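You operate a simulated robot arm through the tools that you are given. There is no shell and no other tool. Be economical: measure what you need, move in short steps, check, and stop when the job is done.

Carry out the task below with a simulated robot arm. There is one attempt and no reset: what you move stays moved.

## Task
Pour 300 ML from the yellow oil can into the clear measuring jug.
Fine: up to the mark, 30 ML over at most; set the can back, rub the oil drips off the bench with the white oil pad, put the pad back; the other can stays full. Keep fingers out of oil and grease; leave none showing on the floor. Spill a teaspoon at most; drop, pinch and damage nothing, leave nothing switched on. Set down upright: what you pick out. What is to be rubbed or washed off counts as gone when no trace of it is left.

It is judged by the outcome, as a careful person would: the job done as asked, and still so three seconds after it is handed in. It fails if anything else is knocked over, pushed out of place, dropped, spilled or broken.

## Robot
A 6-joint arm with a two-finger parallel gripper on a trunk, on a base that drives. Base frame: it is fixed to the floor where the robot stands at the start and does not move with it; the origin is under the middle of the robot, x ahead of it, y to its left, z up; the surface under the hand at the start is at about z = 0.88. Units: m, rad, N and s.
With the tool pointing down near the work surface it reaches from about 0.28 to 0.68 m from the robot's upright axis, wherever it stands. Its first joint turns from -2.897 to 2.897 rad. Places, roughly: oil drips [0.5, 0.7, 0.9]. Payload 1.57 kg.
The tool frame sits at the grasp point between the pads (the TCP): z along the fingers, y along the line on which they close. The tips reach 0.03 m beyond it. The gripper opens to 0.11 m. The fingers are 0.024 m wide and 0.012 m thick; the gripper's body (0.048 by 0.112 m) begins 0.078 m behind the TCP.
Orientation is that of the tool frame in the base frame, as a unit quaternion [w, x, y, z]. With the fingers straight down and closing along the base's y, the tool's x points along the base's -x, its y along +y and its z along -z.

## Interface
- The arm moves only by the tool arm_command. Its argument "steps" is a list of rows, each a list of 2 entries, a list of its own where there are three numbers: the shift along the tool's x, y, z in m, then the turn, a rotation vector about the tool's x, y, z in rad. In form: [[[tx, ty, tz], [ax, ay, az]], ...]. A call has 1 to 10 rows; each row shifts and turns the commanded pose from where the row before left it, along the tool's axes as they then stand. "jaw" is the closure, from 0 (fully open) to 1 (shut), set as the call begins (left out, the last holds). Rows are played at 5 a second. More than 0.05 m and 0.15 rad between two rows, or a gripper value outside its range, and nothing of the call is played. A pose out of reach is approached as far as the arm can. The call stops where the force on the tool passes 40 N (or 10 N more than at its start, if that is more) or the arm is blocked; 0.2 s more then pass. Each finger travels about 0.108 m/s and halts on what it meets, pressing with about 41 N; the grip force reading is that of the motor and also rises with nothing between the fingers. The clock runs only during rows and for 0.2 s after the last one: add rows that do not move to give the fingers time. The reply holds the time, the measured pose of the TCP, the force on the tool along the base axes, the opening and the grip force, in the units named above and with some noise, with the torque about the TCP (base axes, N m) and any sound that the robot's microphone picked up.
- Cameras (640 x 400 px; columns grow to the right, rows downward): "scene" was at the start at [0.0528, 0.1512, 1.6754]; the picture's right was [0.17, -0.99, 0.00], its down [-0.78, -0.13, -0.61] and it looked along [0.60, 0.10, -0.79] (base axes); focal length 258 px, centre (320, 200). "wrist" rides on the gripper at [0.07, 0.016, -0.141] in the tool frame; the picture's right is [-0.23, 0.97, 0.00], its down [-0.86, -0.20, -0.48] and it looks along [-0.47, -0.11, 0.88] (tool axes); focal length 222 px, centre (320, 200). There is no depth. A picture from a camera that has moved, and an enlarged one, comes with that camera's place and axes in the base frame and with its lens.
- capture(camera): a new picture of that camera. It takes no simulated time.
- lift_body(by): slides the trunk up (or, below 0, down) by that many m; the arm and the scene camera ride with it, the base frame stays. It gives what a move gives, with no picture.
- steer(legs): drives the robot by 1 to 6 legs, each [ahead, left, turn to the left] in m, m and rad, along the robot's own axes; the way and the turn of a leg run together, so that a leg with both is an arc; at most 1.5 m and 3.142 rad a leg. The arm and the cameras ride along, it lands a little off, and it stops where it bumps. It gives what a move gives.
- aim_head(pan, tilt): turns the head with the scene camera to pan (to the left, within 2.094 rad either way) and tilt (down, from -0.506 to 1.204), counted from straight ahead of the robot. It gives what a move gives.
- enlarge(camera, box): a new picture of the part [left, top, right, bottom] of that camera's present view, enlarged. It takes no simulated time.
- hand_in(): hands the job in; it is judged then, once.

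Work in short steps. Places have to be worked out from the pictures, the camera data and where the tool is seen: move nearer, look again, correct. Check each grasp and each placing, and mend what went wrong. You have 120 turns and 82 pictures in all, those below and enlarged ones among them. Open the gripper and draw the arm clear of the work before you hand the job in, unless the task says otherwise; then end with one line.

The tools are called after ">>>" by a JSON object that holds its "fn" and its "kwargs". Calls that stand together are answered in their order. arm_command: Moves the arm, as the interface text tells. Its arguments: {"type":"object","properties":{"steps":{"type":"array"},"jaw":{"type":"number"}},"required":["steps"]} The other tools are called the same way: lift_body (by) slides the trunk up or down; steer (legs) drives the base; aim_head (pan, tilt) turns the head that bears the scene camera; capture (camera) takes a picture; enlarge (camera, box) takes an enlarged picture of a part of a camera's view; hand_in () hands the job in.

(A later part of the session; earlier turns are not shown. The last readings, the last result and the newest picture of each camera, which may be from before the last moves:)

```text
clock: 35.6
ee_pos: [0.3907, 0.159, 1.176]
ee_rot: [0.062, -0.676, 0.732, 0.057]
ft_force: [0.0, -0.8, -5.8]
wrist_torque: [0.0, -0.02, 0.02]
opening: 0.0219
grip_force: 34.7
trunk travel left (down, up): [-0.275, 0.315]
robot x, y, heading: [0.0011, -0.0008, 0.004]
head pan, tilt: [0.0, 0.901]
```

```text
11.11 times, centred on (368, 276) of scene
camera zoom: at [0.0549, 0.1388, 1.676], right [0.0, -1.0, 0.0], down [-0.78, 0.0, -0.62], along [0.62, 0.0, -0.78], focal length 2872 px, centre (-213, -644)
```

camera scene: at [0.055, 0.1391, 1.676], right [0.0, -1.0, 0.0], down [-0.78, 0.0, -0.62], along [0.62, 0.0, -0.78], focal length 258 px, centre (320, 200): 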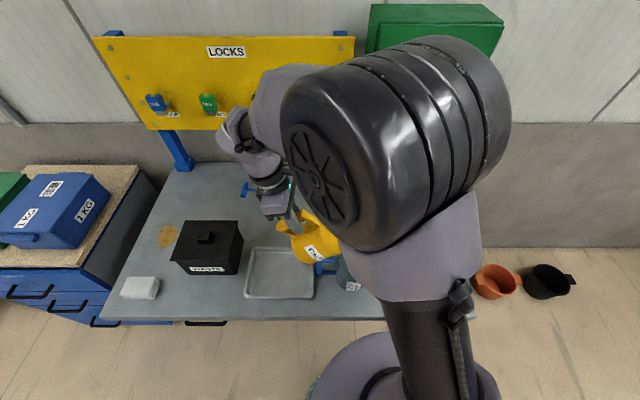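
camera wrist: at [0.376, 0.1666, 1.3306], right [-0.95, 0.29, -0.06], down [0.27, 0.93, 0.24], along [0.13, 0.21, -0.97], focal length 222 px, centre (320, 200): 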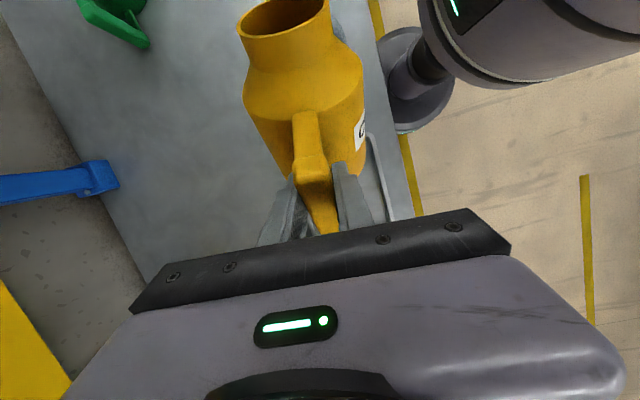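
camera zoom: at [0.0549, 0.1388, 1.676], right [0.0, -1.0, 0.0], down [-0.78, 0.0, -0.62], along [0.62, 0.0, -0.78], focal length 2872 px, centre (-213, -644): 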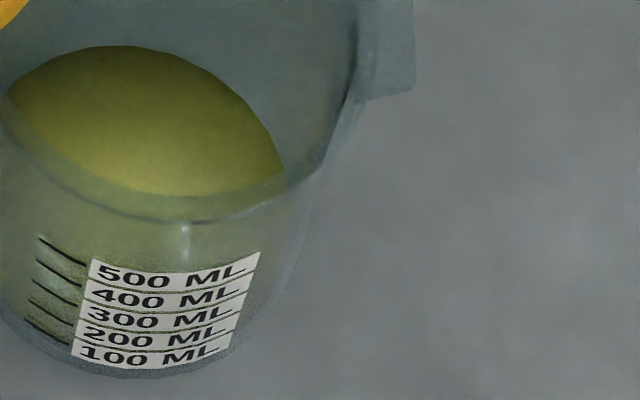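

The level is still very low (surface back edge at the jug's bottom height). Tilt 0.04 rad further and wait.

>>> {"fn": "arm_command", "kwargs": {"steps": [[[0.0019, 0, -0.0016], [0, -0.02, 0]], [[0.0019, 0, -0.0016], [0, -0.02, 0]], [[0, 0, 0], [0, 0, 0]], [[0, 0, 0], [0, 0, 0]], [[0, 0, 0], [0, 0, 0]], [[0, 0, 0], [0, 0, 0]], [[0, 0, 0], [0, 0, 0]]]}}

>>> {"fn": "enlarge", "kwargs": {"camera": "scene", "box": [334, 244, 390, 294]}}

```text
clock: 37.2
ee_pos: [0.392, 0.1548, 1.1794]
ee_rot: [0.077, -0.675, 0.731, 0.071]
ft_force: [-0.1, 0.5, -6.2]
wrist_torque: [0.03, 0.0, 0.02]
opening: 0.0218
grip_force: 34.6
trunk travel left (down, up): [-0.275, 0.315]
robot x, y, heading: [0.0021, -0.0003, 0.001]
head pan, tilt: [0.0, 0.901]
```

```text
8.00 times, centred on (362, 269) of scene
camera zoom: at [0.0548, 0.1388, 1.676], right [0.0, -1.0, 0.0], down [-0.78, 0.0, -0.62], along [0.62, 0.0, -0.78], focal length 2068 px, centre (-16, -352)
```

zoom: 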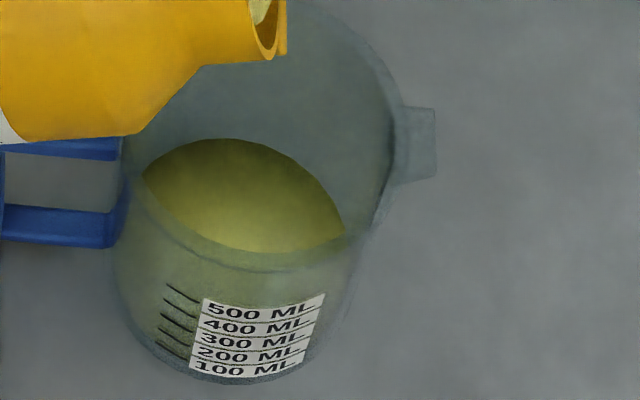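

Level rose by roughly 50 ml per 0.04 rad. Tilt 0.06 rad more, then wait and look.

>>> {"fn": "arm_command", "kwargs": {"steps": [[[0.0019, 0, -0.0016], [0, -0.02, 0]], [[0.0019, 0, -0.0016], [0, -0.02, 0]], [[0.0019, 0, -0.0016], [0, -0.02, 0]], [[0, 0, 0], [0, 0, 0]], [[0, 0, 0], [0, 0, 0]], [[0, 0, 0], [0, 0, 0]], [[0, 0, 0], [0, 0, 0]], [[0, 0, 0], [0, 0, 0]]]}}

>>> {"fn": "enlarge", "kwargs": {"camera": "scene", "box": [334, 244, 390, 294]}}

```text
clock: 39.0
ee_pos: [0.3916, 0.1471, 1.1826]
ee_rot: [0.098, -0.673, 0.728, 0.091]
ft_force: [-0.2, -0.5, -5.1]
wrist_torque: [-0.02, 0.02, 0.01]
opening: 0.0218
grip_force: 34.7
trunk travel left (down, up): [-0.275, 0.315]
robot x, y, heading: [0.0007, 0.0014, -0.001]
head pan, tilt: [0.0, 0.901]
```

```text
8.00 times, centred on (362, 269) of scene
camera zoom: at [0.0548, 0.1388, 1.676], right [0.0, -1.0, 0.0], down [-0.78, 0.0, -0.62], along [0.62, 0.0, -0.78], focal length 2068 px, centre (-16, -352)
```

zoom: 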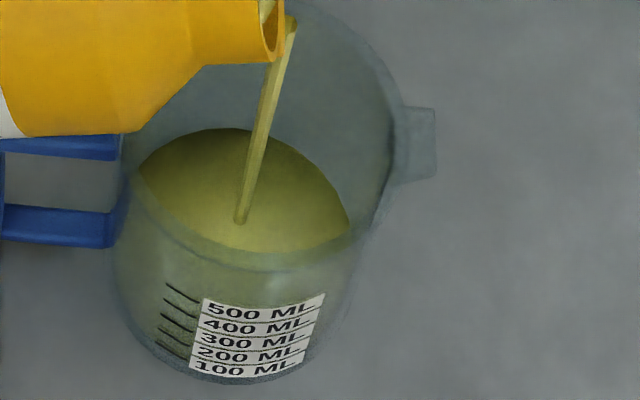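

Still flowing; back edge moved to row 128 (≈100 ml). Wait another 1.4 s.

>>> {"fn": "arm_command", "kwargs": {"steps": [[[0, 0, 0], [0, 0, 0]], [[0, 0, 0], [0, 0, 0]], [[0, 0, 0], [0, 0, 0]], [[0, 0, 0], [0, 0, 0]], [[0, 0, 0], [0, 0, 0]], [[0, 0, 0], [0, 0, 0]], [[0, 0, 0], [0, 0, 0]], [[0, 0, 0], [0, 0, 0]]]}}

>>> {"fn": "enlarge", "kwargs": {"camera": "scene", "box": [334, 244, 390, 294]}}

```text
clock: 40.8
ee_pos: [0.3918, 0.1476, 1.1828]
ee_rot: [0.098, -0.672, 0.728, 0.091]
ft_force: [-0.3, -0.4, -5.7]
wrist_torque: [-0.02, 0.0, -0.01]
opening: 0.0218
grip_force: 35.5
trunk travel left (down, up): [-0.275, 0.315]
robot x, y, heading: [0.004, -0.0005, 0.004]
head pan, tilt: [0.0, 0.901]
```

```text
8.00 times, centred on (362, 269) of scene
camera zoom: at [0.0548, 0.1388, 1.676], right [0.0, -1.0, 0.0], down [-0.78, 0.0, -0.62], along [0.62, 0.0, -0.78], focal length 2068 px, centre (-16, -352)
```

zoom: 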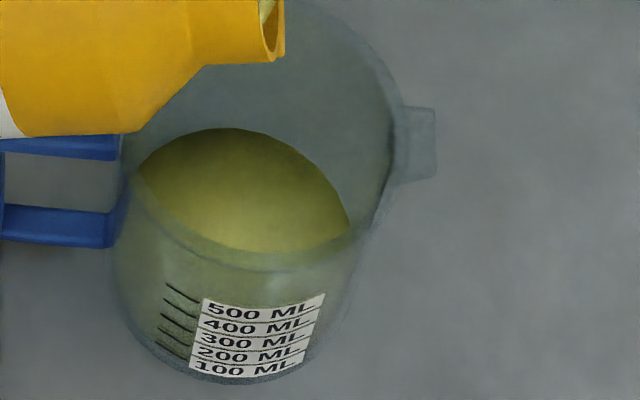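

Flow stopped. Enlarge the tick area strongly to find the front waterline.

>>> {"fn": "enlarge", "kwargs": {"camera": "scene", "box": [344, 270, 376, 294]}}

```text
16.00 times, centred on (360, 282) of scene
camera zoom: at [0.0548, 0.1388, 1.676], right [0.0, -1.0, 0.0], down [-0.78, 0.0, -0.62], along [0.62, 0.0, -0.78], focal length 4135 px, centre (-320, -1112)
```

zoom: 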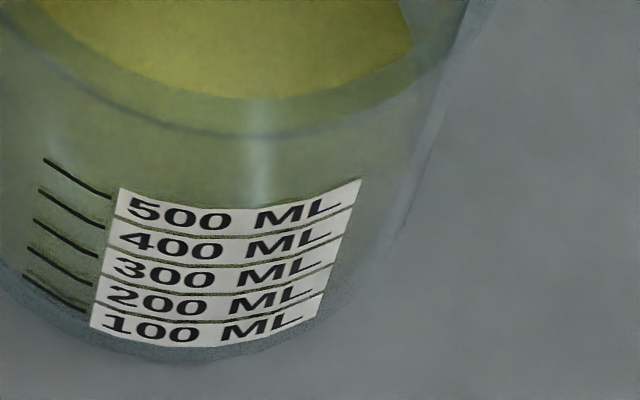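

Combining geometry and weight, the jug holds ~100–150 ml now. Tilt another 0.06 rad and wait until flow stops.

>>> {"fn": "arm_command", "kwargs": {"steps": [[[0.0019, 0, -0.0016], [0, -0.02, 0]], [[0.0019, 0, -0.0016], [0, -0.02, 0]], [[0.0019, 0, -0.0016], [0, -0.02, 0]], [[0, 0, 0], [0, 0, 0]], [[0, 0, 0], [0, 0, 0]], [[0, 0, 0], [0, 0, 0]], [[0, 0, 0], [0, 0, 0]], [[0, 0, 0], [0, 0, 0]], [[0, 0, 0], [0, 0, 0]], [[0, 0, 0], [0, 0, 0]]]}}

>>> {"fn": "arm_command", "kwargs": {"steps": [[[0, 0, 0], [0, 0, 0]], [[0, 0, 0], [0, 0, 0]], [[0, 0, 0], [0, 0, 0]], [[0, 0, 0], [0, 0, 0]]]}}

>>> {"fn": "enlarge", "kwargs": {"camera": "scene", "box": [334, 244, 390, 294]}}

```text
clock: 43.0
ee_pos: [0.3906, 0.1403, 1.1855]
ee_rot: [0.12, -0.67, 0.724, 0.112]
ft_force: [-0.1, -0.9, -5.2]
wrist_torque: [-0.01, 0.05, -0.01]
opening: 0.0218
grip_force: 34.6
trunk travel left (down, up): [-0.275, 0.315]
robot x, y, heading: [-0.0006, -0.001, -0.001]
head pan, tilt: [0.0, 0.901]
```

```text
clock: 44.0
ee_pos: [0.3898, 0.1402, 1.1859]
ee_rot: [0.121, -0.67, 0.724, 0.112]
ft_force: [0.4, 0.8, -5.7]
wrist_torque: [-0.05, 0.02, 0.01]
opening: 0.0215
grip_force: 34.4
trunk travel left (down, up): [-0.275, 0.315]
robot x, y, heading: [0.0001, -0.001, 0.005]
head pan, tilt: [0.0, 0.901]
```

```text
8.00 times, centred on (362, 269) of scene
camera zoom: at [0.0548, 0.1387, 1.676], right [0.0, -1.0, 0.0], down [-0.78, 0.0, -0.62], along [0.62, 0.0, -0.78], focal length 2068 px, centre (-16, -352)
```

zoom: 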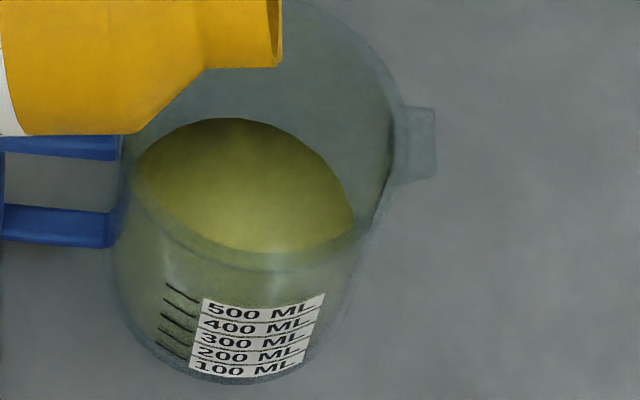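

Back edge now at row 117 (≈180–225 ml). One more 0.05 rad, then I'll tilt back and verify by weight torque and a side view.

>>> {"fn": "arm_command", "kwargs": {"steps": [[[0.0019, 0, -0.0016], [0, -0.02, 0]], [[0.0019, 0, -0.0016], [0, -0.02, 0]], [[0.001, 0, -0.0008], [0, -0.01, 0]], [[0, 0, 0], [0, 0, 0]], [[0, 0, 0], [0, 0, 0]], [[0, 0, 0], [0, 0, 0]], [[0, 0, 0], [0, 0, 0]], [[0, 0, 0], [0, 0, 0]], [[0, 0, 0], [0, 0, 0]], [[0, 0, 0], [0, 0, 0]]]}}

>>> {"fn": "arm_command", "kwargs": {"steps": [[[0, 0, 0], [0, 0, 0]], [[0, 0, 0], [0, 0, 0]], [[0, 0, 0], [0, 0, 0]], [[0, 0, 0], [0, 0, 0]], [[0, 0, 0], [0, 0, 0]]]}}

>>> {"fn": "enlarge", "kwargs": {"camera": "scene", "box": [334, 244, 390, 294]}}

```text
clock: 46.2
ee_pos: [0.3885, 0.1353, 1.1885]
ee_rot: [0.139, -0.666, 0.722, 0.128]
ft_force: [-0.8, -0.2, -4.9]
wrist_torque: [-0.05, 0.01, 0.02]
opening: 0.0221
grip_force: 34.8
trunk travel left (down, up): [-0.275, 0.315]
robot x, y, heading: [-0.0008, -0.002, 0.001]
head pan, tilt: [0.0, 0.901]
```

```text
clock: 47.4
ee_pos: [0.3898, 0.1349, 1.189]
ee_rot: [0.137, -0.667, 0.721, 0.127]
ft_force: [-0.4, -0.2, -4.4]
wrist_torque: [-0.06, 0.01, 0.02]
opening: 0.0214
grip_force: 34.6
trunk travel left (down, up): [-0.275, 0.315]
robot x, y, heading: [-0.0021, -0.0015, -0.003]
head pan, tilt: [0.0, 0.901]
```

```text
8.00 times, centred on (362, 269) of scene
camera zoom: at [0.0547, 0.1387, 1.676], right [0.0, -1.0, 0.0], down [-0.78, 0.0, -0.62], along [0.62, 0.0, -0.78], focal length 2068 px, centre (-16, -352)
```

zoom: 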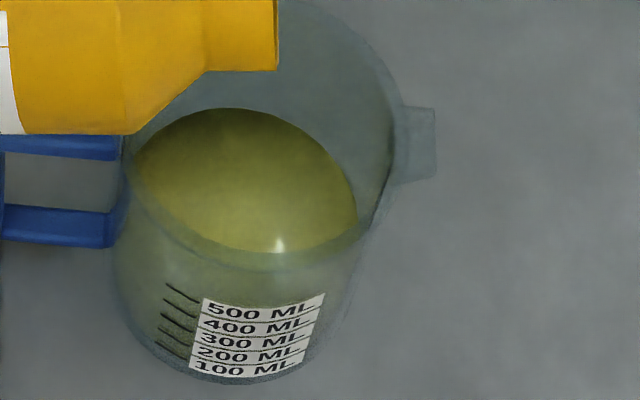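

Row 108 now: about 250–295 ml by geometry. Tilt the can back upright over the jug, rising a bit, to weigh it and look properly.

>>> {"fn": "arm_command", "kwargs": {"steps": [[[-0.0066, 0, 0.0049], [0, 0.075, 0]], [[-0.0066, 0, 0.0049], [0, 0.075, 0]], [[-0.0066, 0, 0.0049], [0, 0.075, 0]], [[-0.0066, 0, 0.0049], [0, 0.075, 0]], [[-0.0066, 0, 0.0049], [0, 0.075, 0]], [[-0.0066, 0, 0.0049], [0, 0.075, 0]], [[-0.0066, 0, 0.0049], [0, 0.075, 0]], [[-0.0066, 0, 0.0049], [0, 0.075, 0]], [[-0.0066, 0, 0.0049], [0, 0.075, 0]], [[0, 0, 0], [0, 0, 0]]]}}

>>> {"fn": "arm_command", "kwargs": {"steps": [[[-0.0035, 0, 0.0059], [0, 0.075, 0]], [[-0.0035, 0, 0.0059], [0, 0.075, 0]], [[-0.0035, 0, 0.0059], [0, 0.075, 0]], [[-0.0035, 0, 0.0059], [0, 0.075, 0]], [[-0.0035, 0, 0.0059], [0, 0.075, 0]], [[-0.0035, 0, 0.0059], [0, 0.075, 0]], [[-0.0035, 0, 0.0059], [0, 0.075, 0]], [[-0.0035, 0, 0.0059], [0, 0.075, 0]], [[-0.0035, 0, 0.0059], [0, 0.075, 0]], [[-0.0035, 0, 0.0059], [0, 0.075, 0]]]}}

>>> {"fn": "arm_command", "kwargs": {"steps": [[[0, 0, 0], [0, 0, 0]], [[0, 0, 0], [0, 0, 0]]]}}

>>> {"fn": "arm_command", "kwargs": {"steps": [[[0, 0, 0], [0, 0, 0]], [[0, 0, 0], [0, 0, 0]]]}}

>>> {"fn": "arm_command", "kwargs": {"steps": [[[0, 0, 0], [0, 0, 0]], [[0, 0, 0], [0, 0, 0]]]}}

>>> {"fn": "capture", "kwargs": {"camera": "scene"}}

```text
clock: 49.6
ee_pos: [0.394, 0.1968, 1.1493]
ee_rot: [-0.107, -0.672, 0.726, -0.101]
ft_force: [1.3, 4.3, 10.1]
wrist_torque: [0.17, -0.09, 0.02]
opening: 0.0217
grip_force: 34.5
trunk travel left (down, up): [-0.275, 0.315]
robot x, y, heading: [0.0014, -0.0021, 0.003]
head pan, tilt: [0.0, 0.901]
```

```text
clock: 51.8
ee_pos: [0.3935, 0.1908, 1.0815]
ee_rot: [-0.367, -0.588, 0.636, -0.339]
ft_force: [-0.5, -1.1, -4.6]
wrist_torque: [0.38, -0.04, -0.01]
opening: 0.0216
grip_force: 35.1
trunk travel left (down, up): [-0.275, 0.315]
robot x, y, heading: [0.0021, -0.0017, -0.001]
head pan, tilt: [0.0, 0.901]
```

```text
clock: 52.4
ee_pos: [0.3936, 0.1891, 1.0834]
ee_rot: [-0.367, -0.588, 0.636, -0.339]
ft_force: [-0.1, -1.1, -4.7]
wrist_torque: [0.38, -0.02, -0.04]
opening: 0.0216
grip_force: 34.5
trunk travel left (down, up): [-0.275, 0.315]
robot x, y, heading: [0.0, -0.0006, 0.002]
head pan, tilt: [0.0, 0.901]
```

```text
clock: 53.0
ee_pos: [0.3942, 0.1888, 1.0833]
ee_rot: [-0.367, -0.588, 0.636, -0.339]
ft_force: [-0.4, 0.1, -5.0]
wrist_torque: [0.4, -0.05, 0.01]
opening: 0.0219
grip_force: 34.6
trunk travel left (down, up): [-0.275, 0.315]
robot x, y, heading: [0.0011, 0.0006, 0.001]
head pan, tilt: [0.0, 0.901]
```

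```text
clock: 53.6
ee_pos: [0.3939, 0.19, 1.0816]
ee_rot: [-0.367, -0.588, 0.636, -0.339]
ft_force: [-0.5, 0.3, -4.1]
wrist_torque: [0.42, -0.02, -0.02]
opening: 0.0218
grip_force: 35.0
trunk travel left (down, up): [-0.275, 0.315]
robot x, y, heading: [-0.001, 0.0051, -0.002]
head pan, tilt: [0.0, 0.901]
```

```text
38 pictures are left
camera scene: at [0.0547, 0.1387, 1.676], right [0.0, -1.0, 0.0], down [-0.78, 0.0, -0.62], along [0.62, 0.0, -0.78], focal length 258 px, centre (320, 200)
```

scene: 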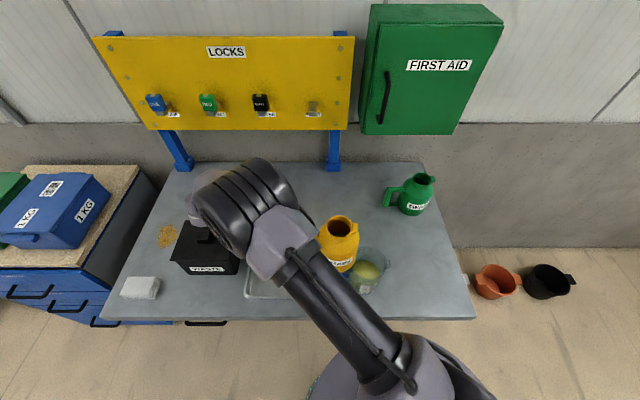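

At mid-turn the can's lower edge briefly touched something (+10 N), probably the jug handle. Check the jug and tray closely.

>>> {"fn": "enlarge", "kwargs": {"camera": "scene", "box": [315, 230, 395, 305]}}

```text
5.33 times, centred on (355, 268) of scene
camera zoom: at [0.0547, 0.1387, 1.676], right [0.0, -1.0, 0.0], down [-0.78, 0.0, -0.62], along [0.62, 0.0, -0.78], focal length 1378 px, centre (133, -160)
```

zoom: 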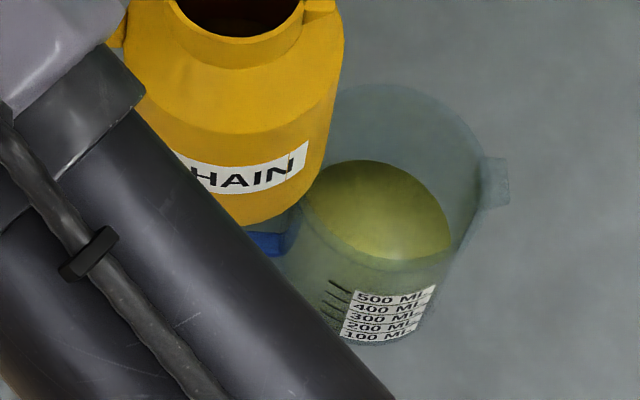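

The jug has been nudged ~4 cm toward -y (still upright, nothing spilled); it holds about 255 ml by torque (0.395 vs 0.627 N m) and geometry. I'll re-centre over it, top up ~50 ml, and afterwards move the jug back. Repeat the tilt path.

>>> {"fn": "arm_command", "kwargs": {"steps": [[[0.0173, 0.0061, 0.03], [0, 0, 0]], [[0.005, 0, -0.0066], [0, -0.052, 0]], [[0.005, 0, -0.0066], [0, -0.052, 0]], [[0.005, 0, -0.0066], [0, -0.052, 0]], [[0.005, 0, -0.0066], [0, -0.052, 0]], [[0.005, 0, -0.0066], [0, -0.052, 0]], [[0.005, 0, -0.0066], [0, -0.052, 0]], [[0.005, 0, -0.0066], [0, -0.052, 0]], [[0.005, 0, -0.0066], [0, -0.052, 0]]]}}

>>> {"fn": "arm_command", "kwargs": {"steps": [[[0.0032, 0, -0.0027], [0, -0.052, 0]], [[0.0032, 0, -0.0027], [0, -0.052, 0]], [[0.0032, 0, -0.0027], [0, -0.052, 0]], [[0.0032, 0, -0.0027], [0, -0.052, 0]], [[0.0032, 0, -0.0027], [0, -0.052, 0]], [[0.0032, 0, -0.0027], [0, -0.052, 0]], [[0.0032, 0, -0.0027], [0, -0.052, 0]], [[0, 0, 0], [0, 0, 0]]]}}

>>> {"fn": "arm_command", "kwargs": {"steps": [[[0.0036, 0, 0], [0, -0.047, 0]], [[0.0036, 0, 0], [0, -0.047, 0]], [[0.0036, 0, 0], [0, -0.047, 0]], [[0.0036, 0, 0], [0, -0.047, 0]], [[0.0036, 0, 0], [0, -0.047, 0]], [[0.0038, 0, 0.001], [0, -0.04, 0]], [[0.0038, 0, 0.001], [0, -0.04, 0]], [[0.0038, 0, 0.001], [0, -0.04, 0]], [[0.0038, 0, 0.001], [0, -0.04, 0]]]}}

>>> {"fn": "enlarge", "kwargs": {"camera": "scene", "box": [300, 200, 412, 300]}}

```text
clock: 55.6
ee_pos: [0.3852, 0.1684, 1.1464]
ee_rot: [-0.227, -0.646, 0.698, -0.21]
ft_force: [0.0, -0.3, -4.2]
wrist_torque: [0.34, -0.01, 0.0]
opening: 0.0217
grip_force: 35.0
trunk travel left (down, up): [-0.275, 0.315]
robot x, y, heading: [-0.0011, -0.0006, 0.0]
head pan, tilt: [0.0, 0.901]
```

```text
clock: 57.4
ee_pos: [0.3843, 0.1582, 1.1741]
ee_rot: [-0.097, -0.673, 0.728, -0.09]
ft_force: [-0.1, -0.2, -5.0]
wrist_torque: [0.18, -0.02, 0.0]
opening: 0.022
grip_force: 34.7
trunk travel left (down, up): [-0.275, 0.315]
robot x, y, heading: [0.0001, 0.0034, 0.002]
head pan, tilt: [0.0, 0.901]
```

```text
clock: 59.4
ee_pos: [0.3826, 0.1248, 1.1731]
ee_rot: [0.047, -0.678, 0.733, 0.044]
ft_force: [0.0, 0.5, -4.7]
wrist_torque: [0.04, -0.01, -0.01]
opening: 0.0221
grip_force: 34.4
trunk travel left (down, up): [-0.275, 0.315]
robot x, y, heading: [-0.0017, 0.0024, 0.001]
head pan, tilt: [0.0, 0.901]
```

```text
4.00 times, centred on (356, 250) of scene
camera zoom: at [0.0547, 0.1384, 1.6761], right [0.0, -1.0, 0.0], down [-0.78, 0.0, -0.62], along [0.62, 0.0, -0.78], focal length 1034 px, centre (176, 0)
```

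zoom: 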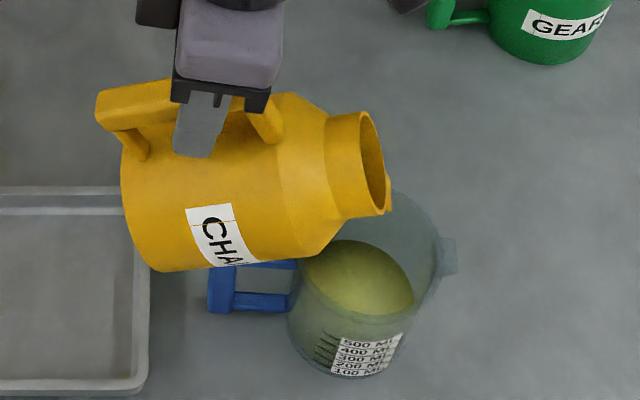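

Aligned. Tilt by 0.28 rad to slightly past the earlier angle, then wait.

>>> {"fn": "arm_command", "kwargs": {"steps": [[[0.0026, 0, -0.0022], [0, -0.028, 0]], [[0.0026, 0, -0.0022], [0, -0.028, 0]], [[0.0026, 0, -0.0022], [0, -0.028, 0]], [[0.0026, 0, -0.0022], [0, -0.028, 0]], [[0.0026, 0, -0.0022], [0, -0.028, 0]], [[0.0026, 0, -0.0022], [0, -0.028, 0]], [[0.0026, 0, -0.0022], [0, -0.028, 0]], [[0.0026, 0, -0.0022], [0, -0.028, 0]], [[0.0026, 0, -0.0022], [0, -0.028, 0]], [[0.0026, 0, -0.0022], [0, -0.028, 0]]]}}

>>> {"fn": "arm_command", "kwargs": {"steps": [[[0, 0, 0], [0, 0, 0]], [[0, 0, 0], [0, 0, 0]], [[0, 0, 0], [0, 0, 0]], [[0, 0, 0], [0, 0, 0]], [[0, 0, 0], [0, 0, 0]], [[0, 0, 0], [0, 0, 0]], [[0, 0, 0], [0, 0, 0]], [[0, 0, 0], [0, 0, 0]]]}}

>>> {"fn": "enlarge", "kwargs": {"camera": "scene", "box": [334, 244, 390, 294]}}

```text
clock: 61.6
ee_pos: [0.3795, 0.0953, 1.1873]
ee_rot: [0.149, -0.664, 0.719, 0.137]
ft_force: [0.0, 0.8, -4.2]
wrist_torque: [-0.04, 0.03, 0.0]
opening: 0.0221
grip_force: 34.3
trunk travel left (down, up): [-0.275, 0.315]
robot x, y, heading: [-0.0015, -0.003, 0.004]
head pan, tilt: [0.0, 0.901]
```

```text
clock: 63.4
ee_pos: [0.3795, 0.0959, 1.1869]
ee_rot: [0.149, -0.665, 0.719, 0.138]
ft_force: [-0.9, -0.8, -3.9]
wrist_torque: [-0.06, -0.03, 0.02]
opening: 0.0221
grip_force: 34.6
trunk travel left (down, up): [-0.275, 0.315]
robot x, y, heading: [0.0004, -0.0018, -0.0]
head pan, tilt: [0.0, 0.901]
```

```text
8.00 times, centred on (362, 269) of scene
camera zoom: at [0.0547, 0.1387, 1.676], right [0.0, -1.0, 0.0], down [-0.78, 0.0, -0.62], along [0.62, 0.0, -0.78], focal length 2068 px, centre (-16, -352)
```

zoom: 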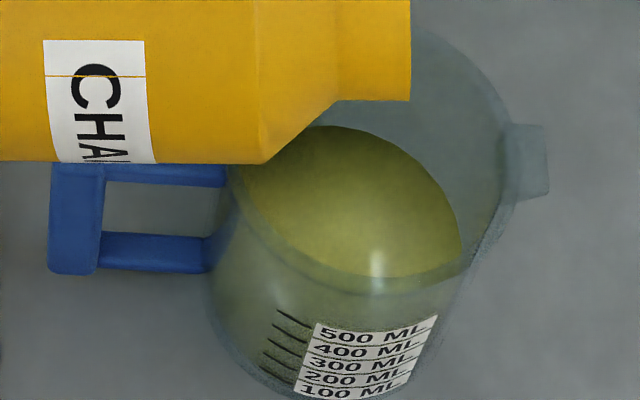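

Slight rise (~25 ml). Tilt 0.02 rad more and wait.

>>> {"fn": "arm_command", "kwargs": {"steps": [[[0.0019, 0, -0.0016], [0, -0.02, 0]], [[0, 0, 0], [0, 0, 0]], [[0, 0, 0], [0, 0, 0]], [[0, 0, 0], [0, 0, 0]], [[0, 0, 0], [0, 0, 0]], [[0, 0, 0], [0, 0, 0]], [[0, 0, 0], [0, 0, 0]], [[0, 0, 0], [0, 0, 0]], [[0, 0, 0], [0, 0, 0]], [[0, 0, 0], [0, 0, 0]]]}}

>>> {"fn": "arm_command", "kwargs": {"steps": [[[0, 0, 0], [0, 0, 0]], [[0, 0, 0], [0, 0, 0]], [[0, 0, 0], [0, 0, 0]], [[0, 0, 0], [0, 0, 0]]]}}

>>> {"fn": "enlarge", "kwargs": {"camera": "scene", "box": [334, 244, 390, 294]}}

```text
clock: 65.6
ee_pos: [0.3797, 0.0939, 1.1861]
ee_rot: [0.156, -0.663, 0.718, 0.144]
ft_force: [-1.0, -1.0, -4.7]
wrist_torque: [-0.07, 0.03, -0.02]
opening: 0.022
grip_force: 34.9
trunk travel left (down, up): [-0.275, 0.315]
robot x, y, heading: [0.0022, -0.0018, -0.002]
head pan, tilt: [0.0, 0.901]
```

```text
clock: 66.6
ee_pos: [0.3789, 0.0941, 1.186]
ee_rot: [0.155, -0.664, 0.718, 0.143]
ft_force: [0.2, 0.1, -4.2]
wrist_torque: [-0.07, 0.0, 0.0]
opening: 0.0221
grip_force: 34.4
trunk travel left (down, up): [-0.275, 0.315]
robot x, y, heading: [-0.0012, -0.0001, -0.001]
head pan, tilt: [0.0, 0.901]
```

```text
8.00 times, centred on (362, 269) of scene
camera zoom: at [0.0547, 0.1387, 1.676], right [0.0, -1.0, 0.0], down [-0.78, 0.0, -0.62], along [0.62, 0.0, -0.78], focal length 2068 px, centre (-16, -352)
```

zoom: 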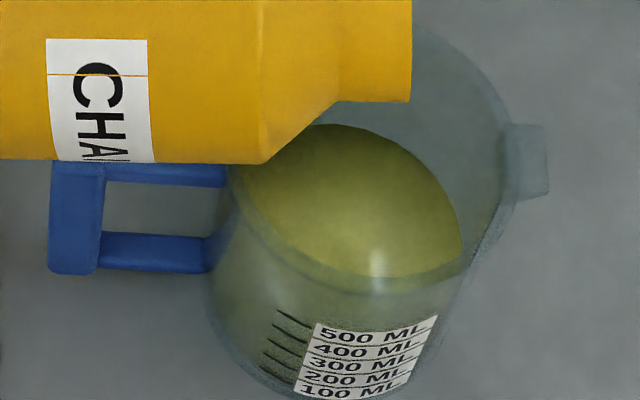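

Tiny rise only (≈290 ml). One more 0.02 rad, wait, then raise 9 cm and tilt back up without lowering.

>>> {"fn": "arm_command", "kwargs": {"steps": [[[0.0019, 0, -0.0016], [0, -0.02, 0]], [[0, 0, 0], [0, 0, 0]], [[0, 0, 0], [0, 0, 0]], [[0, 0, 0], [0, 0, 0]], [[0, 0, 0], [0, 0, 0]], [[0, 0, 0], [0, 0, 0]], [[0, 0, 0], [0, 0, 0]], [[0, 0, 0], [0, 0, 0]], [[0, 0, 0], [0, 0, 0]], [[0, 0, 0], [0, 0, 0]]]}}

>>> {"fn": "enlarge", "kwargs": {"camera": "scene", "box": [334, 244, 390, 294]}}

>>> {"fn": "arm_command", "kwargs": {"steps": [[[-0.0065, 0, -0.0135], [0, 0, 0]], [[-0.013, 0, -0.027], [0, 0, 0]], [[-0.013, 0, -0.027], [0, 0, 0]], [[-0.0065, 0, -0.0135], [0, 0, 0]], [[0, 0, 0], [0, 0, 0]]]}}

```text
clock: 68.8
ee_pos: [0.3796, 0.0919, 1.1871]
ee_rot: [0.163, -0.662, 0.716, 0.151]
ft_force: [0.4, -0.3, -4.6]
wrist_torque: [-0.08, 0.0, 0.01]
opening: 0.0217
grip_force: 34.8
trunk travel left (down, up): [-0.275, 0.315]
robot x, y, heading: [-0.0014, 0.0002, -0.003]
head pan, tilt: [0.0, 0.901]
```

```text
8.00 times, centred on (362, 269) of scene
camera zoom: at [0.0547, 0.1387, 1.676], right [0.0, -1.0, 0.0], down [-0.78, 0.0, -0.62], along [0.62, 0.0, -0.78], focal length 2068 px, centre (-16, -352)
```

zoom: 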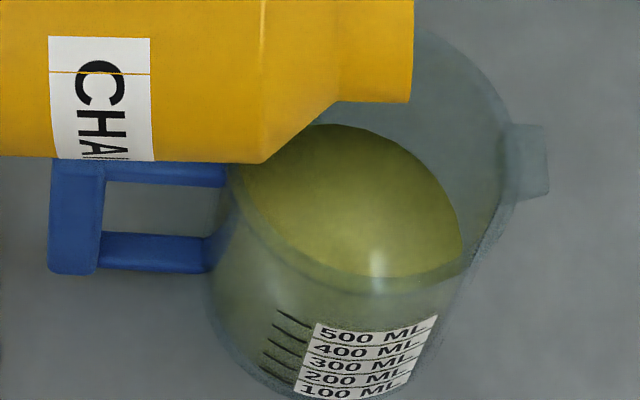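

```text
clock: 70.0
ee_pos: [0.3824, 0.0911, 1.2787]
ee_rot: [0.162, -0.662, 0.716, 0.151]
ft_force: [1.4, 0.6, -4.5]
wrist_torque: [-0.08, 0.06, 0.03]
opening: 0.0216
grip_force: 34.7
trunk travel left (down, up): [-0.275, 0.315]
robot x, y, heading: [-0.0007, 0.0008, 0.004]
head pan, tilt: [0.0, 0.901]
```

Raised; the apex of the surface should now be unobstructed. Look again at the jug.

>>> {"fn": "enlarge", "kwargs": {"camera": "scene", "box": [344, 248, 400, 298]}}

```text
8.00 times, centred on (372, 273) of scene
camera zoom: at [0.0548, 0.1387, 1.676], right [0.0, -1.0, 0.0], down [-0.78, 0.0, -0.62], along [0.62, 0.0, -0.78], focal length 2068 px, centre (-96, -384)
```

zoom: 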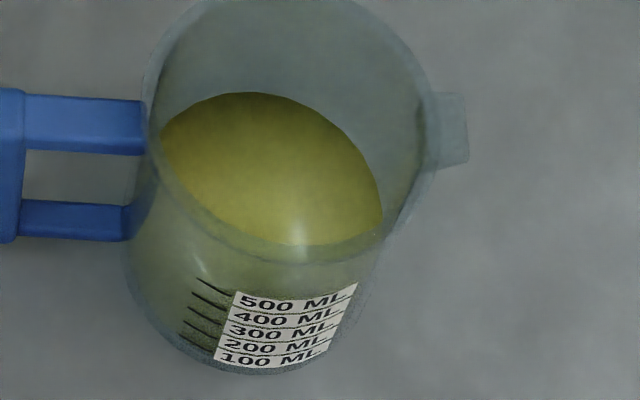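

Surface reads ≈287 ml by geometry. Tilt back upright in place (lip at ~1.15) and weigh.

>>> {"fn": "arm_command", "kwargs": {"steps": [[[-0.0066, 0, 0.0099], [0, 0.075, 0]], [[-0.0066, 0, 0.0099], [0, 0.075, 0]], [[-0.0066, 0, 0.0099], [0, 0.075, 0]], [[-0.0066, 0, 0.0099], [0, 0.075, 0]], [[-0.0066, 0, 0.0099], [0, 0.075, 0]], [[-0.0066, 0, 0.0099], [0, 0.075, 0]], [[-0.0066, 0, 0.0099], [0, 0.075, 0]], [[-0.0066, 0, 0.0099], [0, 0.075, 0]], [[-0.0066, 0, 0.0099], [0, 0.075, 0]], [[-0.0066, 0, 0.0099], [0, 0.075, 0]]]}}

>>> {"fn": "arm_command", "kwargs": {"steps": [[[-0.0066, 0, 0.0099], [0, 0.075, 0]], [[-0.0066, 0, 0.0099], [0, 0.075, 0]], [[-0.0066, 0, 0.0099], [0, 0.075, 0]], [[-0.0066, 0, 0.0099], [0, 0.075, 0]], [[-0.0066, 0, 0.0099], [0, 0.075, 0]], [[-0.0066, 0, 0.0099], [0, 0.075, 0]], [[-0.0066, 0, 0.0099], [0, 0.075, 0]], [[-0.0066, 0, 0.0099], [0, 0.075, 0]], [[-0.0066, 0, 0.0099], [0, 0.075, 0]], [[-0.0066, 0, 0.0099], [0, 0.075, 0]]]}}

>>> {"fn": "arm_command", "kwargs": {"steps": [[[0, 0, 0], [0, 0, 0]], [[0, 0, 0], [0, 0, 0]]]}}

>>> {"fn": "arm_command", "kwargs": {"steps": [[[0, 0, 0], [0, 0, 0]], [[0, 0, 0], [0, 0, 0]]]}}

>>> {"fn": "arm_command", "kwargs": {"steps": [[[0, 0, 0], [0, 0, 0]], [[0, 0, 0], [0, 0, 0]]]}}

>>> {"fn": "arm_command", "kwargs": {"steps": [[[0, 0, 0], [0, 0, 0]], [[0, 0, 0], [0, 0, 0]]]}}

>>> {"fn": "enlarge", "kwargs": {"camera": "scene", "box": [300, 200, 420, 305]}}

```text
clock: 72.2
ee_pos: [0.385, 0.1658, 1.189]
ee_rot: [-0.111, -0.671, 0.725, -0.103]
ft_force: [0.9, -0.4, -4.9]
wrist_torque: [0.21, 0.01, 0.05]
opening: 0.0217
grip_force: 34.9
trunk travel left (down, up): [-0.275, 0.315]
robot x, y, heading: [0.0018, -0.0007, 0.001]
head pan, tilt: [0.0, 0.901]
```

```text
clock: 74.4
ee_pos: [0.3839, 0.159, 1.0733]
ee_rot: [-0.369, -0.587, 0.635, -0.342]
ft_force: [0.7, 4.5, 9.4]
wrist_torque: [-0.73, 0.15, -0.03]
opening: 0.0218
grip_force: 34.4
trunk travel left (down, up): [-0.275, 0.315]
robot x, y, heading: [0.0011, 0.0001, 0.001]
head pan, tilt: [0.0, 0.901]
```

```text
clock: 75.0
ee_pos: [0.3834, 0.1593, 1.0741]
ee_rot: [-0.369, -0.587, 0.635, -0.342]
ft_force: [0.0, 4.5, 12.0]
wrist_torque: [-0.91, 0.1, 0.07]
opening: 0.0218
grip_force: 34.8
trunk travel left (down, up): [-0.275, 0.315]
robot x, y, heading: [0.0023, -0.0006, -0.002]
head pan, tilt: [0.0, 0.901]
```

```text
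clock: 75.6
ee_pos: [0.3834, 0.159, 1.0735]
ee_rot: [-0.369, -0.587, 0.635, -0.342]
ft_force: [1.8, 4.5, 11.7]
wrist_torque: [-0.9, 0.13, 0.12]
opening: 0.022
grip_force: 34.5
trunk travel left (down, up): [-0.275, 0.315]
robot x, y, heading: [0.0009, 0.0001, 0.0]
head pan, tilt: [0.0, 0.901]
```

```text
clock: 76.2
ee_pos: [0.3843, 0.1598, 1.0734]
ee_rot: [-0.37, -0.586, 0.635, -0.342]
ft_force: [0.6, 3.5, 11.0]
wrist_torque: [-0.87, 0.08, 0.03]
opening: 0.0219
grip_force: 35.4
trunk travel left (down, up): [-0.275, 0.315]
robot x, y, heading: [0.0028, -0.0004, 0.002]
head pan, tilt: [0.0, 0.901]
```

```text
clock: 76.8
ee_pos: [0.3845, 0.16, 1.0737]
ee_rot: [-0.369, -0.587, 0.634, -0.342]
ft_force: [0.6, 2.9, 9.9]
wrist_torque: [-0.81, 0.12, 0.07]
opening: 0.0219
grip_force: 34.9
trunk travel left (down, up): [-0.275, 0.315]
robot x, y, heading: [-0.0039, -0.0016, 0.0]
head pan, tilt: [0.0, 0.901]
```

```text
3.81 times, centred on (360, 252) of scene
camera zoom: at [0.0539, 0.139, 1.6761], right [0.0, -1.0, 0.0], down [-0.78, 0.0, -0.62], along [0.62, 0.0, -0.78], focal length 985 px, centre (168, 0)
```

zoom: 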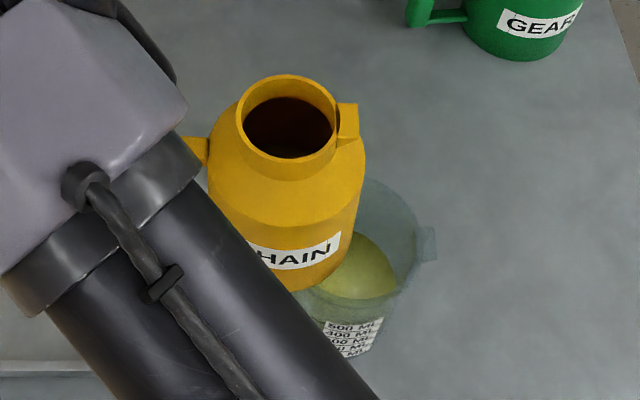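

The can's base is resting on the jug's rim (rim is at ~1.0, higher than I assumed); the jug hasn't moved. Lift straight up 5 cm, then weigh.

>>> {"fn": "arm_command", "kwargs": {"steps": [[[0.0043, 0, -0.0025], [0, 0, 0]], [[0.013, 0, -0.0075], [0, 0, 0]], [[0.026, 0, -0.015], [0, 0, 0]], [[0, 0, 0], [0, 0, 0]], [[0, 0, 0], [0, 0, 0]]]}}

>>> {"fn": "arm_command", "kwargs": {"steps": [[[0, 0, 0], [0, 0, 0]], [[0, 0, 0], [0, 0, 0]]]}}

>>> {"fn": "arm_command", "kwargs": {"steps": [[[0, 0, 0], [0, 0, 0]], [[0, 0, 0], [0, 0, 0]]]}}

>>> {"fn": "arm_command", "kwargs": {"steps": [[[0, 0, 0], [0, 0, 0]], [[0, 0, 0], [0, 0, 0]]]}}

>>> {"fn": "enlarge", "kwargs": {"camera": "scene", "box": [300, 200, 420, 305]}}

>>> {"fn": "capture", "kwargs": {"camera": "wrist"}}

```text
clock: 78.0
ee_pos: [0.3856, 0.1601, 1.1216]
ee_rot: [-0.368, -0.587, 0.634, -0.341]
ft_force: [-1.4, 0.6, -4.6]
wrist_torque: [0.39, 0.0, 0.03]
opening: 0.022
grip_force: 35.2
trunk travel left (down, up): [-0.275, 0.315]
robot x, y, heading: [-0.004, 0.0002, 0.003]
head pan, tilt: [0.0, 0.901]
```

```text
clock: 78.6
ee_pos: [0.3857, 0.1605, 1.122]
ee_rot: [-0.369, -0.587, 0.635, -0.34]
ft_force: [1.0, -0.5, -3.8]
wrist_torque: [0.42, 0.0, -0.02]
opening: 0.0216
grip_force: 35.2
trunk travel left (down, up): [-0.275, 0.315]
robot x, y, heading: [-0.0027, -0.0003, -0.007]
head pan, tilt: [0.0, 0.901]
```

```text
clock: 79.2
ee_pos: [0.385, 0.1608, 1.1231]
ee_rot: [-0.368, -0.587, 0.635, -0.341]
ft_force: [0.2, 0.5, -3.9]
wrist_torque: [0.42, 0.0, 0.01]
opening: 0.0218
grip_force: 34.8
trunk travel left (down, up): [-0.275, 0.315]
robot x, y, heading: [-0.0004, -0.0002, -0.002]
head pan, tilt: [0.0, 0.901]
```

```text
clock: 79.8
ee_pos: [0.3844, 0.1608, 1.1218]
ee_rot: [-0.369, -0.587, 0.635, -0.341]
ft_force: [0.1, -0.2, -5.0]
wrist_torque: [0.41, -0.01, 0.01]
opening: 0.0218
grip_force: 34.8
trunk travel left (down, up): [-0.275, 0.315]
robot x, y, heading: [0.0003, -0.0002, 0.002]
head pan, tilt: [0.0, 0.901]
```

```text
3.81 times, centred on (360, 252) of scene
camera zoom: at [0.0547, 0.1387, 1.676], right [0.0, -1.0, 0.0], down [-0.78, 0.0, -0.62], along [0.62, 0.0, -0.78], focal length 985 px, centre (168, 0)
```

zoom: 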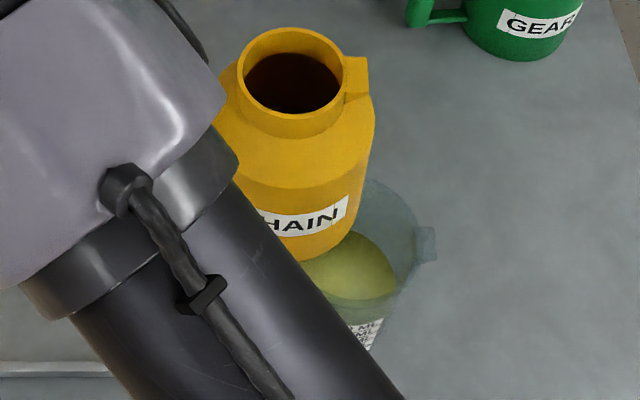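

```text
29 pictures are left
camera wrist: at [0.376, 0.2496, 1.2521], right [-0.96, 0.19, -0.2], down [0.26, 0.82, -0.51], along [0.07, -0.54, -0.84], focal length 222 px, centre (320, 200)
```

wrist: 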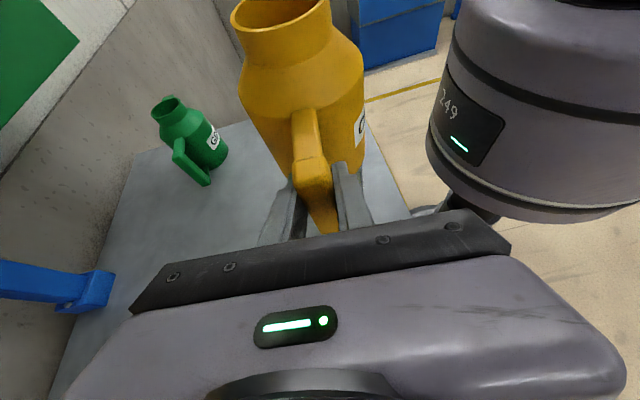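

Torque (0.41) and weight (4.4 N) both give about 255 g out, i.e. roughly 280–290 ml, but I want a true side view before adding anything. Carry the can back over its place at height.

>>> {"fn": "arm_command", "kwargs": {"steps": [[[0.0137, -0.0093, 0.0238], [0, 0, 0]], [[0.0137, -0.0093, 0.0238], [0, 0, 0]], [[0.0137, -0.0093, 0.0238], [0, 0, 0]], [[0.0137, -0.0093, 0.0238], [0, 0, 0]], [[0.0137, -0.0093, 0.0238], [0, 0, 0]], [[0.0137, -0.0093, 0.0238], [0, 0, 0]], [[0.0137, -0.0093, 0.0238], [0, 0, 0]], [[0.0137, -0.0093, 0.0238], [0, 0, 0]], [[0.0137, -0.0093, 0.0238], [0, 0, 0]], [[0.0137, -0.0093, 0.0238], [0, 0, 0]]]}}

>>> {"fn": "arm_command", "kwargs": {"steps": [[[0, 0, 0], [0, 0, 0]], [[0, 0, 0], [0, 0, 0]]]}}

```text
clock: 82.0
ee_pos: [0.4594, -0.1219, 1.1246]
ee_rot: [-0.369, -0.587, 0.635, -0.341]
ft_force: [0.8, 0.3, -4.3]
wrist_torque: [0.42, -0.02, 0.02]
opening: 0.0218
grip_force: 35.2
trunk travel left (down, up): [-0.275, 0.315]
robot x, y, heading: [-0.0037, -0.0022, 0.001]
head pan, tilt: [0.0, 0.901]
```

```text
clock: 82.6
ee_pos: [0.4588, -0.1206, 1.1244]
ee_rot: [-0.369, -0.587, 0.635, -0.341]
ft_force: [0.0, -0.6, -4.2]
wrist_torque: [0.38, -0.03, 0.0]
opening: 0.0217
grip_force: 34.7
trunk travel left (down, up): [-0.275, 0.315]
robot x, y, heading: [-0.0005, -0.0023, -0.001]
head pan, tilt: [0.0, 0.901]
```

Over the place, 4 mm off in x; correct it and lower to just above the bench.

>>> {"fn": "arm_command", "kwargs": {"steps": [[[-0.0275, 0.0009, 0.0159], [0, 0, 0]], [[-0.0275, 0.0009, 0.0159], [0, 0, 0]], [[-0.0275, 0.0009, 0.0159], [0, 0, 0]], [[-0.0275, 0.0009, 0.0159], [0, 0, 0]], [[-0.0275, 0.0009, 0.0159], [0, 0, 0]], [[0, 0, 0], [0, 0, 0]], [[0, 0, 0], [0, 0, 0]]]}}

>>> {"fn": "arm_command", "kwargs": {"steps": [[[-0.0017, 0, 0.001], [0, 0, 0]], [[-0.0013, 0, 0.0008], [0, 0, 0]], [[0, 0, 0], [0, 0, 0]]]}}

```text
clock: 83.8
ee_pos: [0.4554, -0.1245, 0.9778]
ee_rot: [-0.368, -0.588, 0.633, -0.344]
ft_force: [-1.5, -4.3, 7.6]
wrist_torque: [1.81, 0.56, 0.32]
opening: 0.0216
grip_force: 34.7
trunk travel left (down, up): [-0.275, 0.315]
robot x, y, heading: [0.0001, -0.0022, -0.001]
head pan, tilt: [0.0, 0.901]
stopped in row 5: the force on the tool passed its limit at 99 N (the readings are from after the stop); the commanded pose is now the measured one
```

```text
clock: 84.3
ee_pos: [0.4568, -0.1238, 0.9777]
ee_rot: [-0.367, -0.587, 0.634, -0.344]
ft_force: [-1.2, -4.1, 19.9]
wrist_torque: [2.99, 1.11, 0.34]
opening: 0.0215
grip_force: 35.3
trunk travel left (down, up): [-0.275, 0.315]
robot x, y, heading: [0.0004, -0.0008, -0.0]
head pan, tilt: [0.0, 0.901]
stopped in row 2: the force on the tool passed its limit at 45 N (the readings are from after the stop); the commanded pose is now the measured one
```

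Contact came 2 cm early — something's under it or the can shifted in the grip. Stop and look.

>>> {"fn": "capture", "kwargs": {"camera": "wrist"}}

>>> {"fn": "enlarge", "kwargs": {"camera": "scene", "box": [330, 160, 490, 320]}}

```text
28 pictures are left
camera wrist: at [0.4463, -0.0343, 1.1072], right [-0.96, 0.18, -0.2], down [0.26, 0.82, -0.51], along [0.07, -0.54, -0.84], focal length 222 px, centre (320, 200)
```

wrist: 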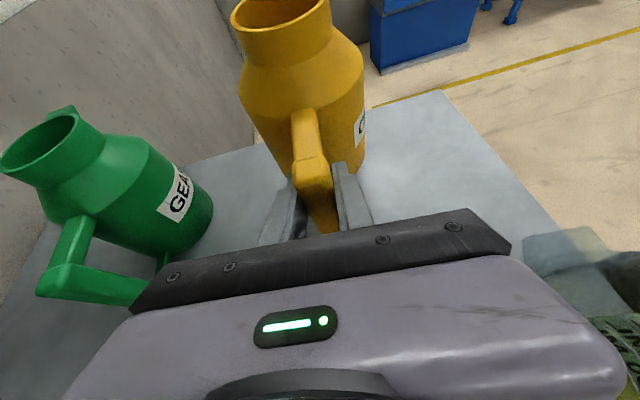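

```text
2.50 times, centred on (410, 240) of scene
camera zoom: at [0.0532, 0.1376, 1.6762], right [0.0, -1.0, 0.0], down [-0.78, 0.0, -0.62], along [0.62, 0.0, -0.78], focal length 646 px, centre (95, 100)
```

zoom: 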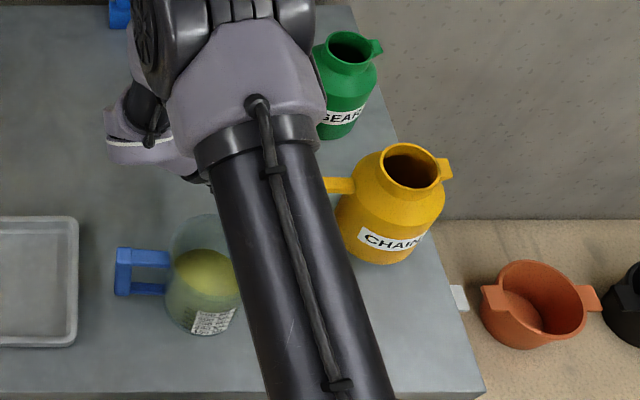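

The gripper's body, not the can, is touching the jug's rim since the jug had shifted toward the can. Raise straight up at once; I'll set the can down at a free temporary spot behind the jug, and move the jug first.

>>> {"fn": "arm_command", "kwargs": {"steps": [[[0.0087, 0, -0.005], [0, 0, 0]], [[0.026, 0, -0.015], [0, 0, 0]], [[0.026, 0, -0.015], [0, 0, 0]], [[0.026, 0, -0.015], [0, 0, 0]], [[0.026, 0, -0.015], [0, 0, 0]], [[0, 0, 0], [0, 0, 0]], [[0, 0, 0], [0, 0, 0]]]}}

>>> {"fn": "capture", "kwargs": {"camera": "wrist"}}

>>> {"fn": "enlarge", "kwargs": {"camera": "scene", "box": [310, 220, 410, 310]}}

```text
clock: 85.9
ee_pos: [0.4557, -0.1221, 1.1076]
ee_rot: [-0.369, -0.586, 0.634, -0.344]
ft_force: [-0.1, -0.4, -4.9]
wrist_torque: [0.38, -0.02, -0.06]
opening: 0.0218
grip_force: 35.0
trunk travel left (down, up): [-0.275, 0.315]
robot x, y, heading: [-0.0001, -0.0036, 0.0]
head pan, tilt: [0.0, 0.901]
```

```text
26 pictures are left
camera wrist: at [0.4469, -0.0318, 1.2367], right [-0.96, 0.18, -0.2], down [0.26, 0.82, -0.51], along [0.07, -0.54, -0.84], focal length 222 px, centre (320, 200)
```

wrist: 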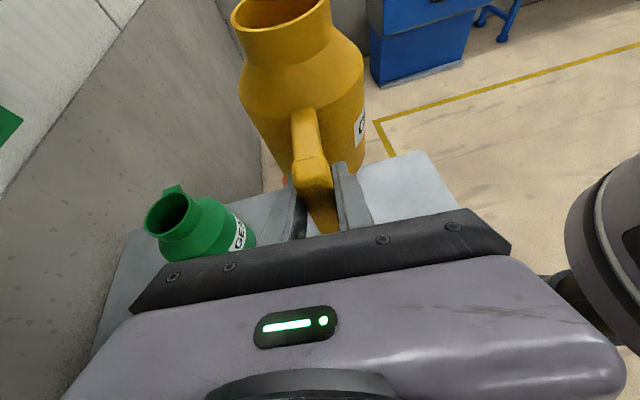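

```text
4.44 times, centred on (360, 265) of scene
camera zoom: at [0.0548, 0.1383, 1.6761], right [0.0, -1.0, 0.0], down [-0.78, 0.0, -0.62], along [0.62, 0.0, -0.78], focal length 1149 px, centre (142, -89)
```

zoom: 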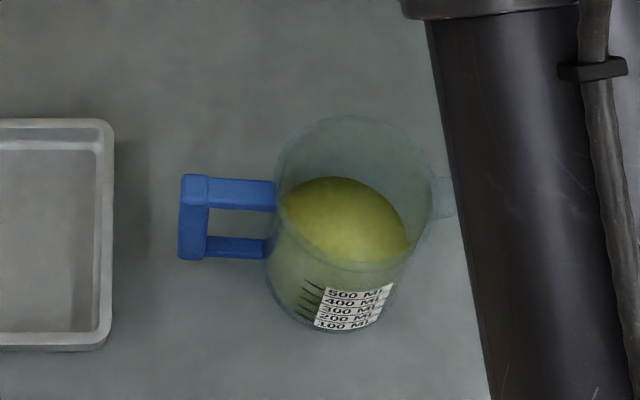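

Jug is intact and still in the same spot. Carry the can to the free spot behind the jug and lower it in stages.

>>> {"fn": "arm_command", "kwargs": {"steps": [[[-0.0142, -0.0069, -0.0246], [0, 0, 0]], [[-0.0142, -0.0069, -0.0246], [0, 0, 0]], [[-0.0142, -0.0069, -0.0246], [0, 0, 0]], [[-0.0142, -0.0069, -0.0246], [0, 0, 0]], [[-0.0142, -0.0069, -0.0246], [0, 0, 0]], [[-0.0142, -0.0069, -0.0246], [0, 0, 0]], [[-0.0142, -0.0069, -0.0246], [0, 0, 0]], [[-0.0142, -0.0069, -0.0246], [0, 0, 0]], [[0, 0, 0], [0, 0, 0]]]}}

>>> {"fn": "capture", "kwargs": {"camera": "scene"}}

```text
clock: 87.9
ee_pos: [0.5284, 0.0998, 1.1041]
ee_rot: [-0.368, -0.587, 0.634, -0.343]
ft_force: [0.1, 0.0, -4.0]
wrist_torque: [0.41, -0.06, -0.01]
opening: 0.0218
grip_force: 35.4
trunk travel left (down, up): [-0.275, 0.315]
robot x, y, heading: [-0.0032, 0.001, 0.001]
head pan, tilt: [0.0, 0.901]
```

```text
24 pictures are left
camera scene: at [0.0549, 0.138, 1.6761], right [0.0, -1.0, 0.0], down [-0.78, 0.0, -0.62], along [0.62, 0.0, -0.78], focal length 258 px, centre (320, 200)
```

scene: 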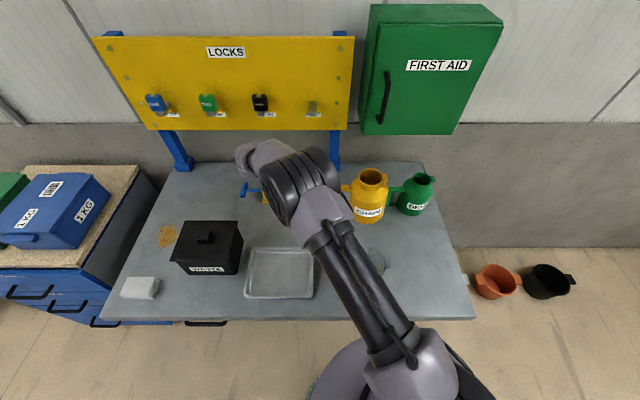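

Clear around. Lower with gentle steps.

>>> {"fn": "arm_command", "kwargs": {"steps": [[[-0.0249, 0, 0.0144], [0, 0, 0]], [[-0.0249, 0, 0.0144], [0, 0, 0]], [[-0.0249, 0, 0.0144], [0, 0, 0]], [[-0.0249, 0, 0.0144], [0, 0, 0]], [[-0.0225, 0, 0.013], [0, 0, 0]], [[0, 0, 0], [0, 0, 0]]]}}

>>> {"fn": "arm_command", "kwargs": {"steps": [[[-0.001, 0, 0.0006], [0, 0, 0]], [[0, 0, 0], [0, 0, 0]]]}}

```text
clock: 89.3
ee_pos: [0.5285, 0.101, 0.9619]
ee_rot: [-0.37, -0.586, 0.634, -0.344]
ft_force: [-1.1, -0.4, -4.6]
wrist_torque: [0.39, -0.01, -0.01]
opening: 0.0218
grip_force: 34.9
trunk travel left (down, up): [-0.275, 0.315]
robot x, y, heading: [0.0038, -0.0005, 0.002]
head pan, tilt: [0.0, 0.901]
```

```text
clock: 89.9
ee_pos: [0.5284, 0.0988, 0.961]
ee_rot: [-0.369, -0.586, 0.634, -0.344]
ft_force: [0.2, 0.5, -4.2]
wrist_torque: [0.44, -0.05, 0.0]
opening: 0.0219
grip_force: 35.6
trunk travel left (down, up): [-0.275, 0.315]
robot x, y, heading: [0.0013, -0.0031, 0.001]
head pan, tilt: [0.0, 0.901]
```

>>> {"fn": "arm_command", "kwargs": {"steps": [[[-0.0022, 0, 0.0013], [0, 0, 0]], [[0, 0, 0], [0, 0, 0]]]}}

>>> {"fn": "arm_command", "kwargs": {"steps": [[[-0.0013, 0, 0.0008], [0, 0, 0]], [[0, 0, 0], [0, 0, 0]]]}}

```text
clock: 90.5
ee_pos: [0.5292, 0.0987, 0.9581]
ee_rot: [-0.369, -0.586, 0.633, -0.345]
ft_force: [-0.7, 0.7, -3.8]
wrist_torque: [0.4, -0.03, -0.01]
opening: 0.0216
grip_force: 35.1
trunk travel left (down, up): [-0.275, 0.315]
robot x, y, heading: [-0.0034, -0.0004, -0.0]
head pan, tilt: [0.0, 0.901]
```

```text
clock: 91.1
ee_pos: [0.5298, 0.0983, 0.9581]
ee_rot: [-0.368, -0.587, 0.634, -0.344]
ft_force: [0.8, -0.7, -3.6]
wrist_torque: [0.42, -0.03, -0.02]
opening: 0.0218
grip_force: 34.7
trunk travel left (down, up): [-0.275, 0.315]
robot x, y, heading: [-0.0031, -0.0003, -0.003]
head pan, tilt: [0.0, 0.901]
```

Still hanging at 0.957; lower a further millimetre or two in small steps.

>>> {"fn": "arm_command", "kwargs": {"steps": [[[-0.0011, 0, 0.0006], [0, 0, 0]], [[0, 0, 0], [0, 0, 0]]]}}

>>> {"fn": "arm_command", "kwargs": {"steps": [[[-0.0009, 0, 0.0005], [0, 0, 0]], [[0, 0, 0], [0, 0, 0]]]}}

```text
clock: 91.7
ee_pos: [0.5296, 0.0994, 0.9567]
ee_rot: [-0.369, -0.586, 0.634, -0.343]
ft_force: [0.0, -0.3, -4.6]
wrist_torque: [0.39, -0.03, 0.0]
opening: 0.0222
grip_force: 35.1
trunk travel left (down, up): [-0.275, 0.315]
robot x, y, heading: [0.0011, -0.0016, -0.003]
head pan, tilt: [0.0, 0.901]
```

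```text
clock: 92.3
ee_pos: [0.5293, 0.0986, 0.9556]
ee_rot: [-0.369, -0.586, 0.634, -0.344]
ft_force: [-0.7, 0.0, -5.0]
wrist_torque: [0.41, -0.02, -0.02]
opening: 0.022
grip_force: 34.7
trunk travel left (down, up): [-0.275, 0.315]
robot x, y, heading: [0.0008, -0.0025, 0.003]
head pan, tilt: [0.0, 0.901]
```

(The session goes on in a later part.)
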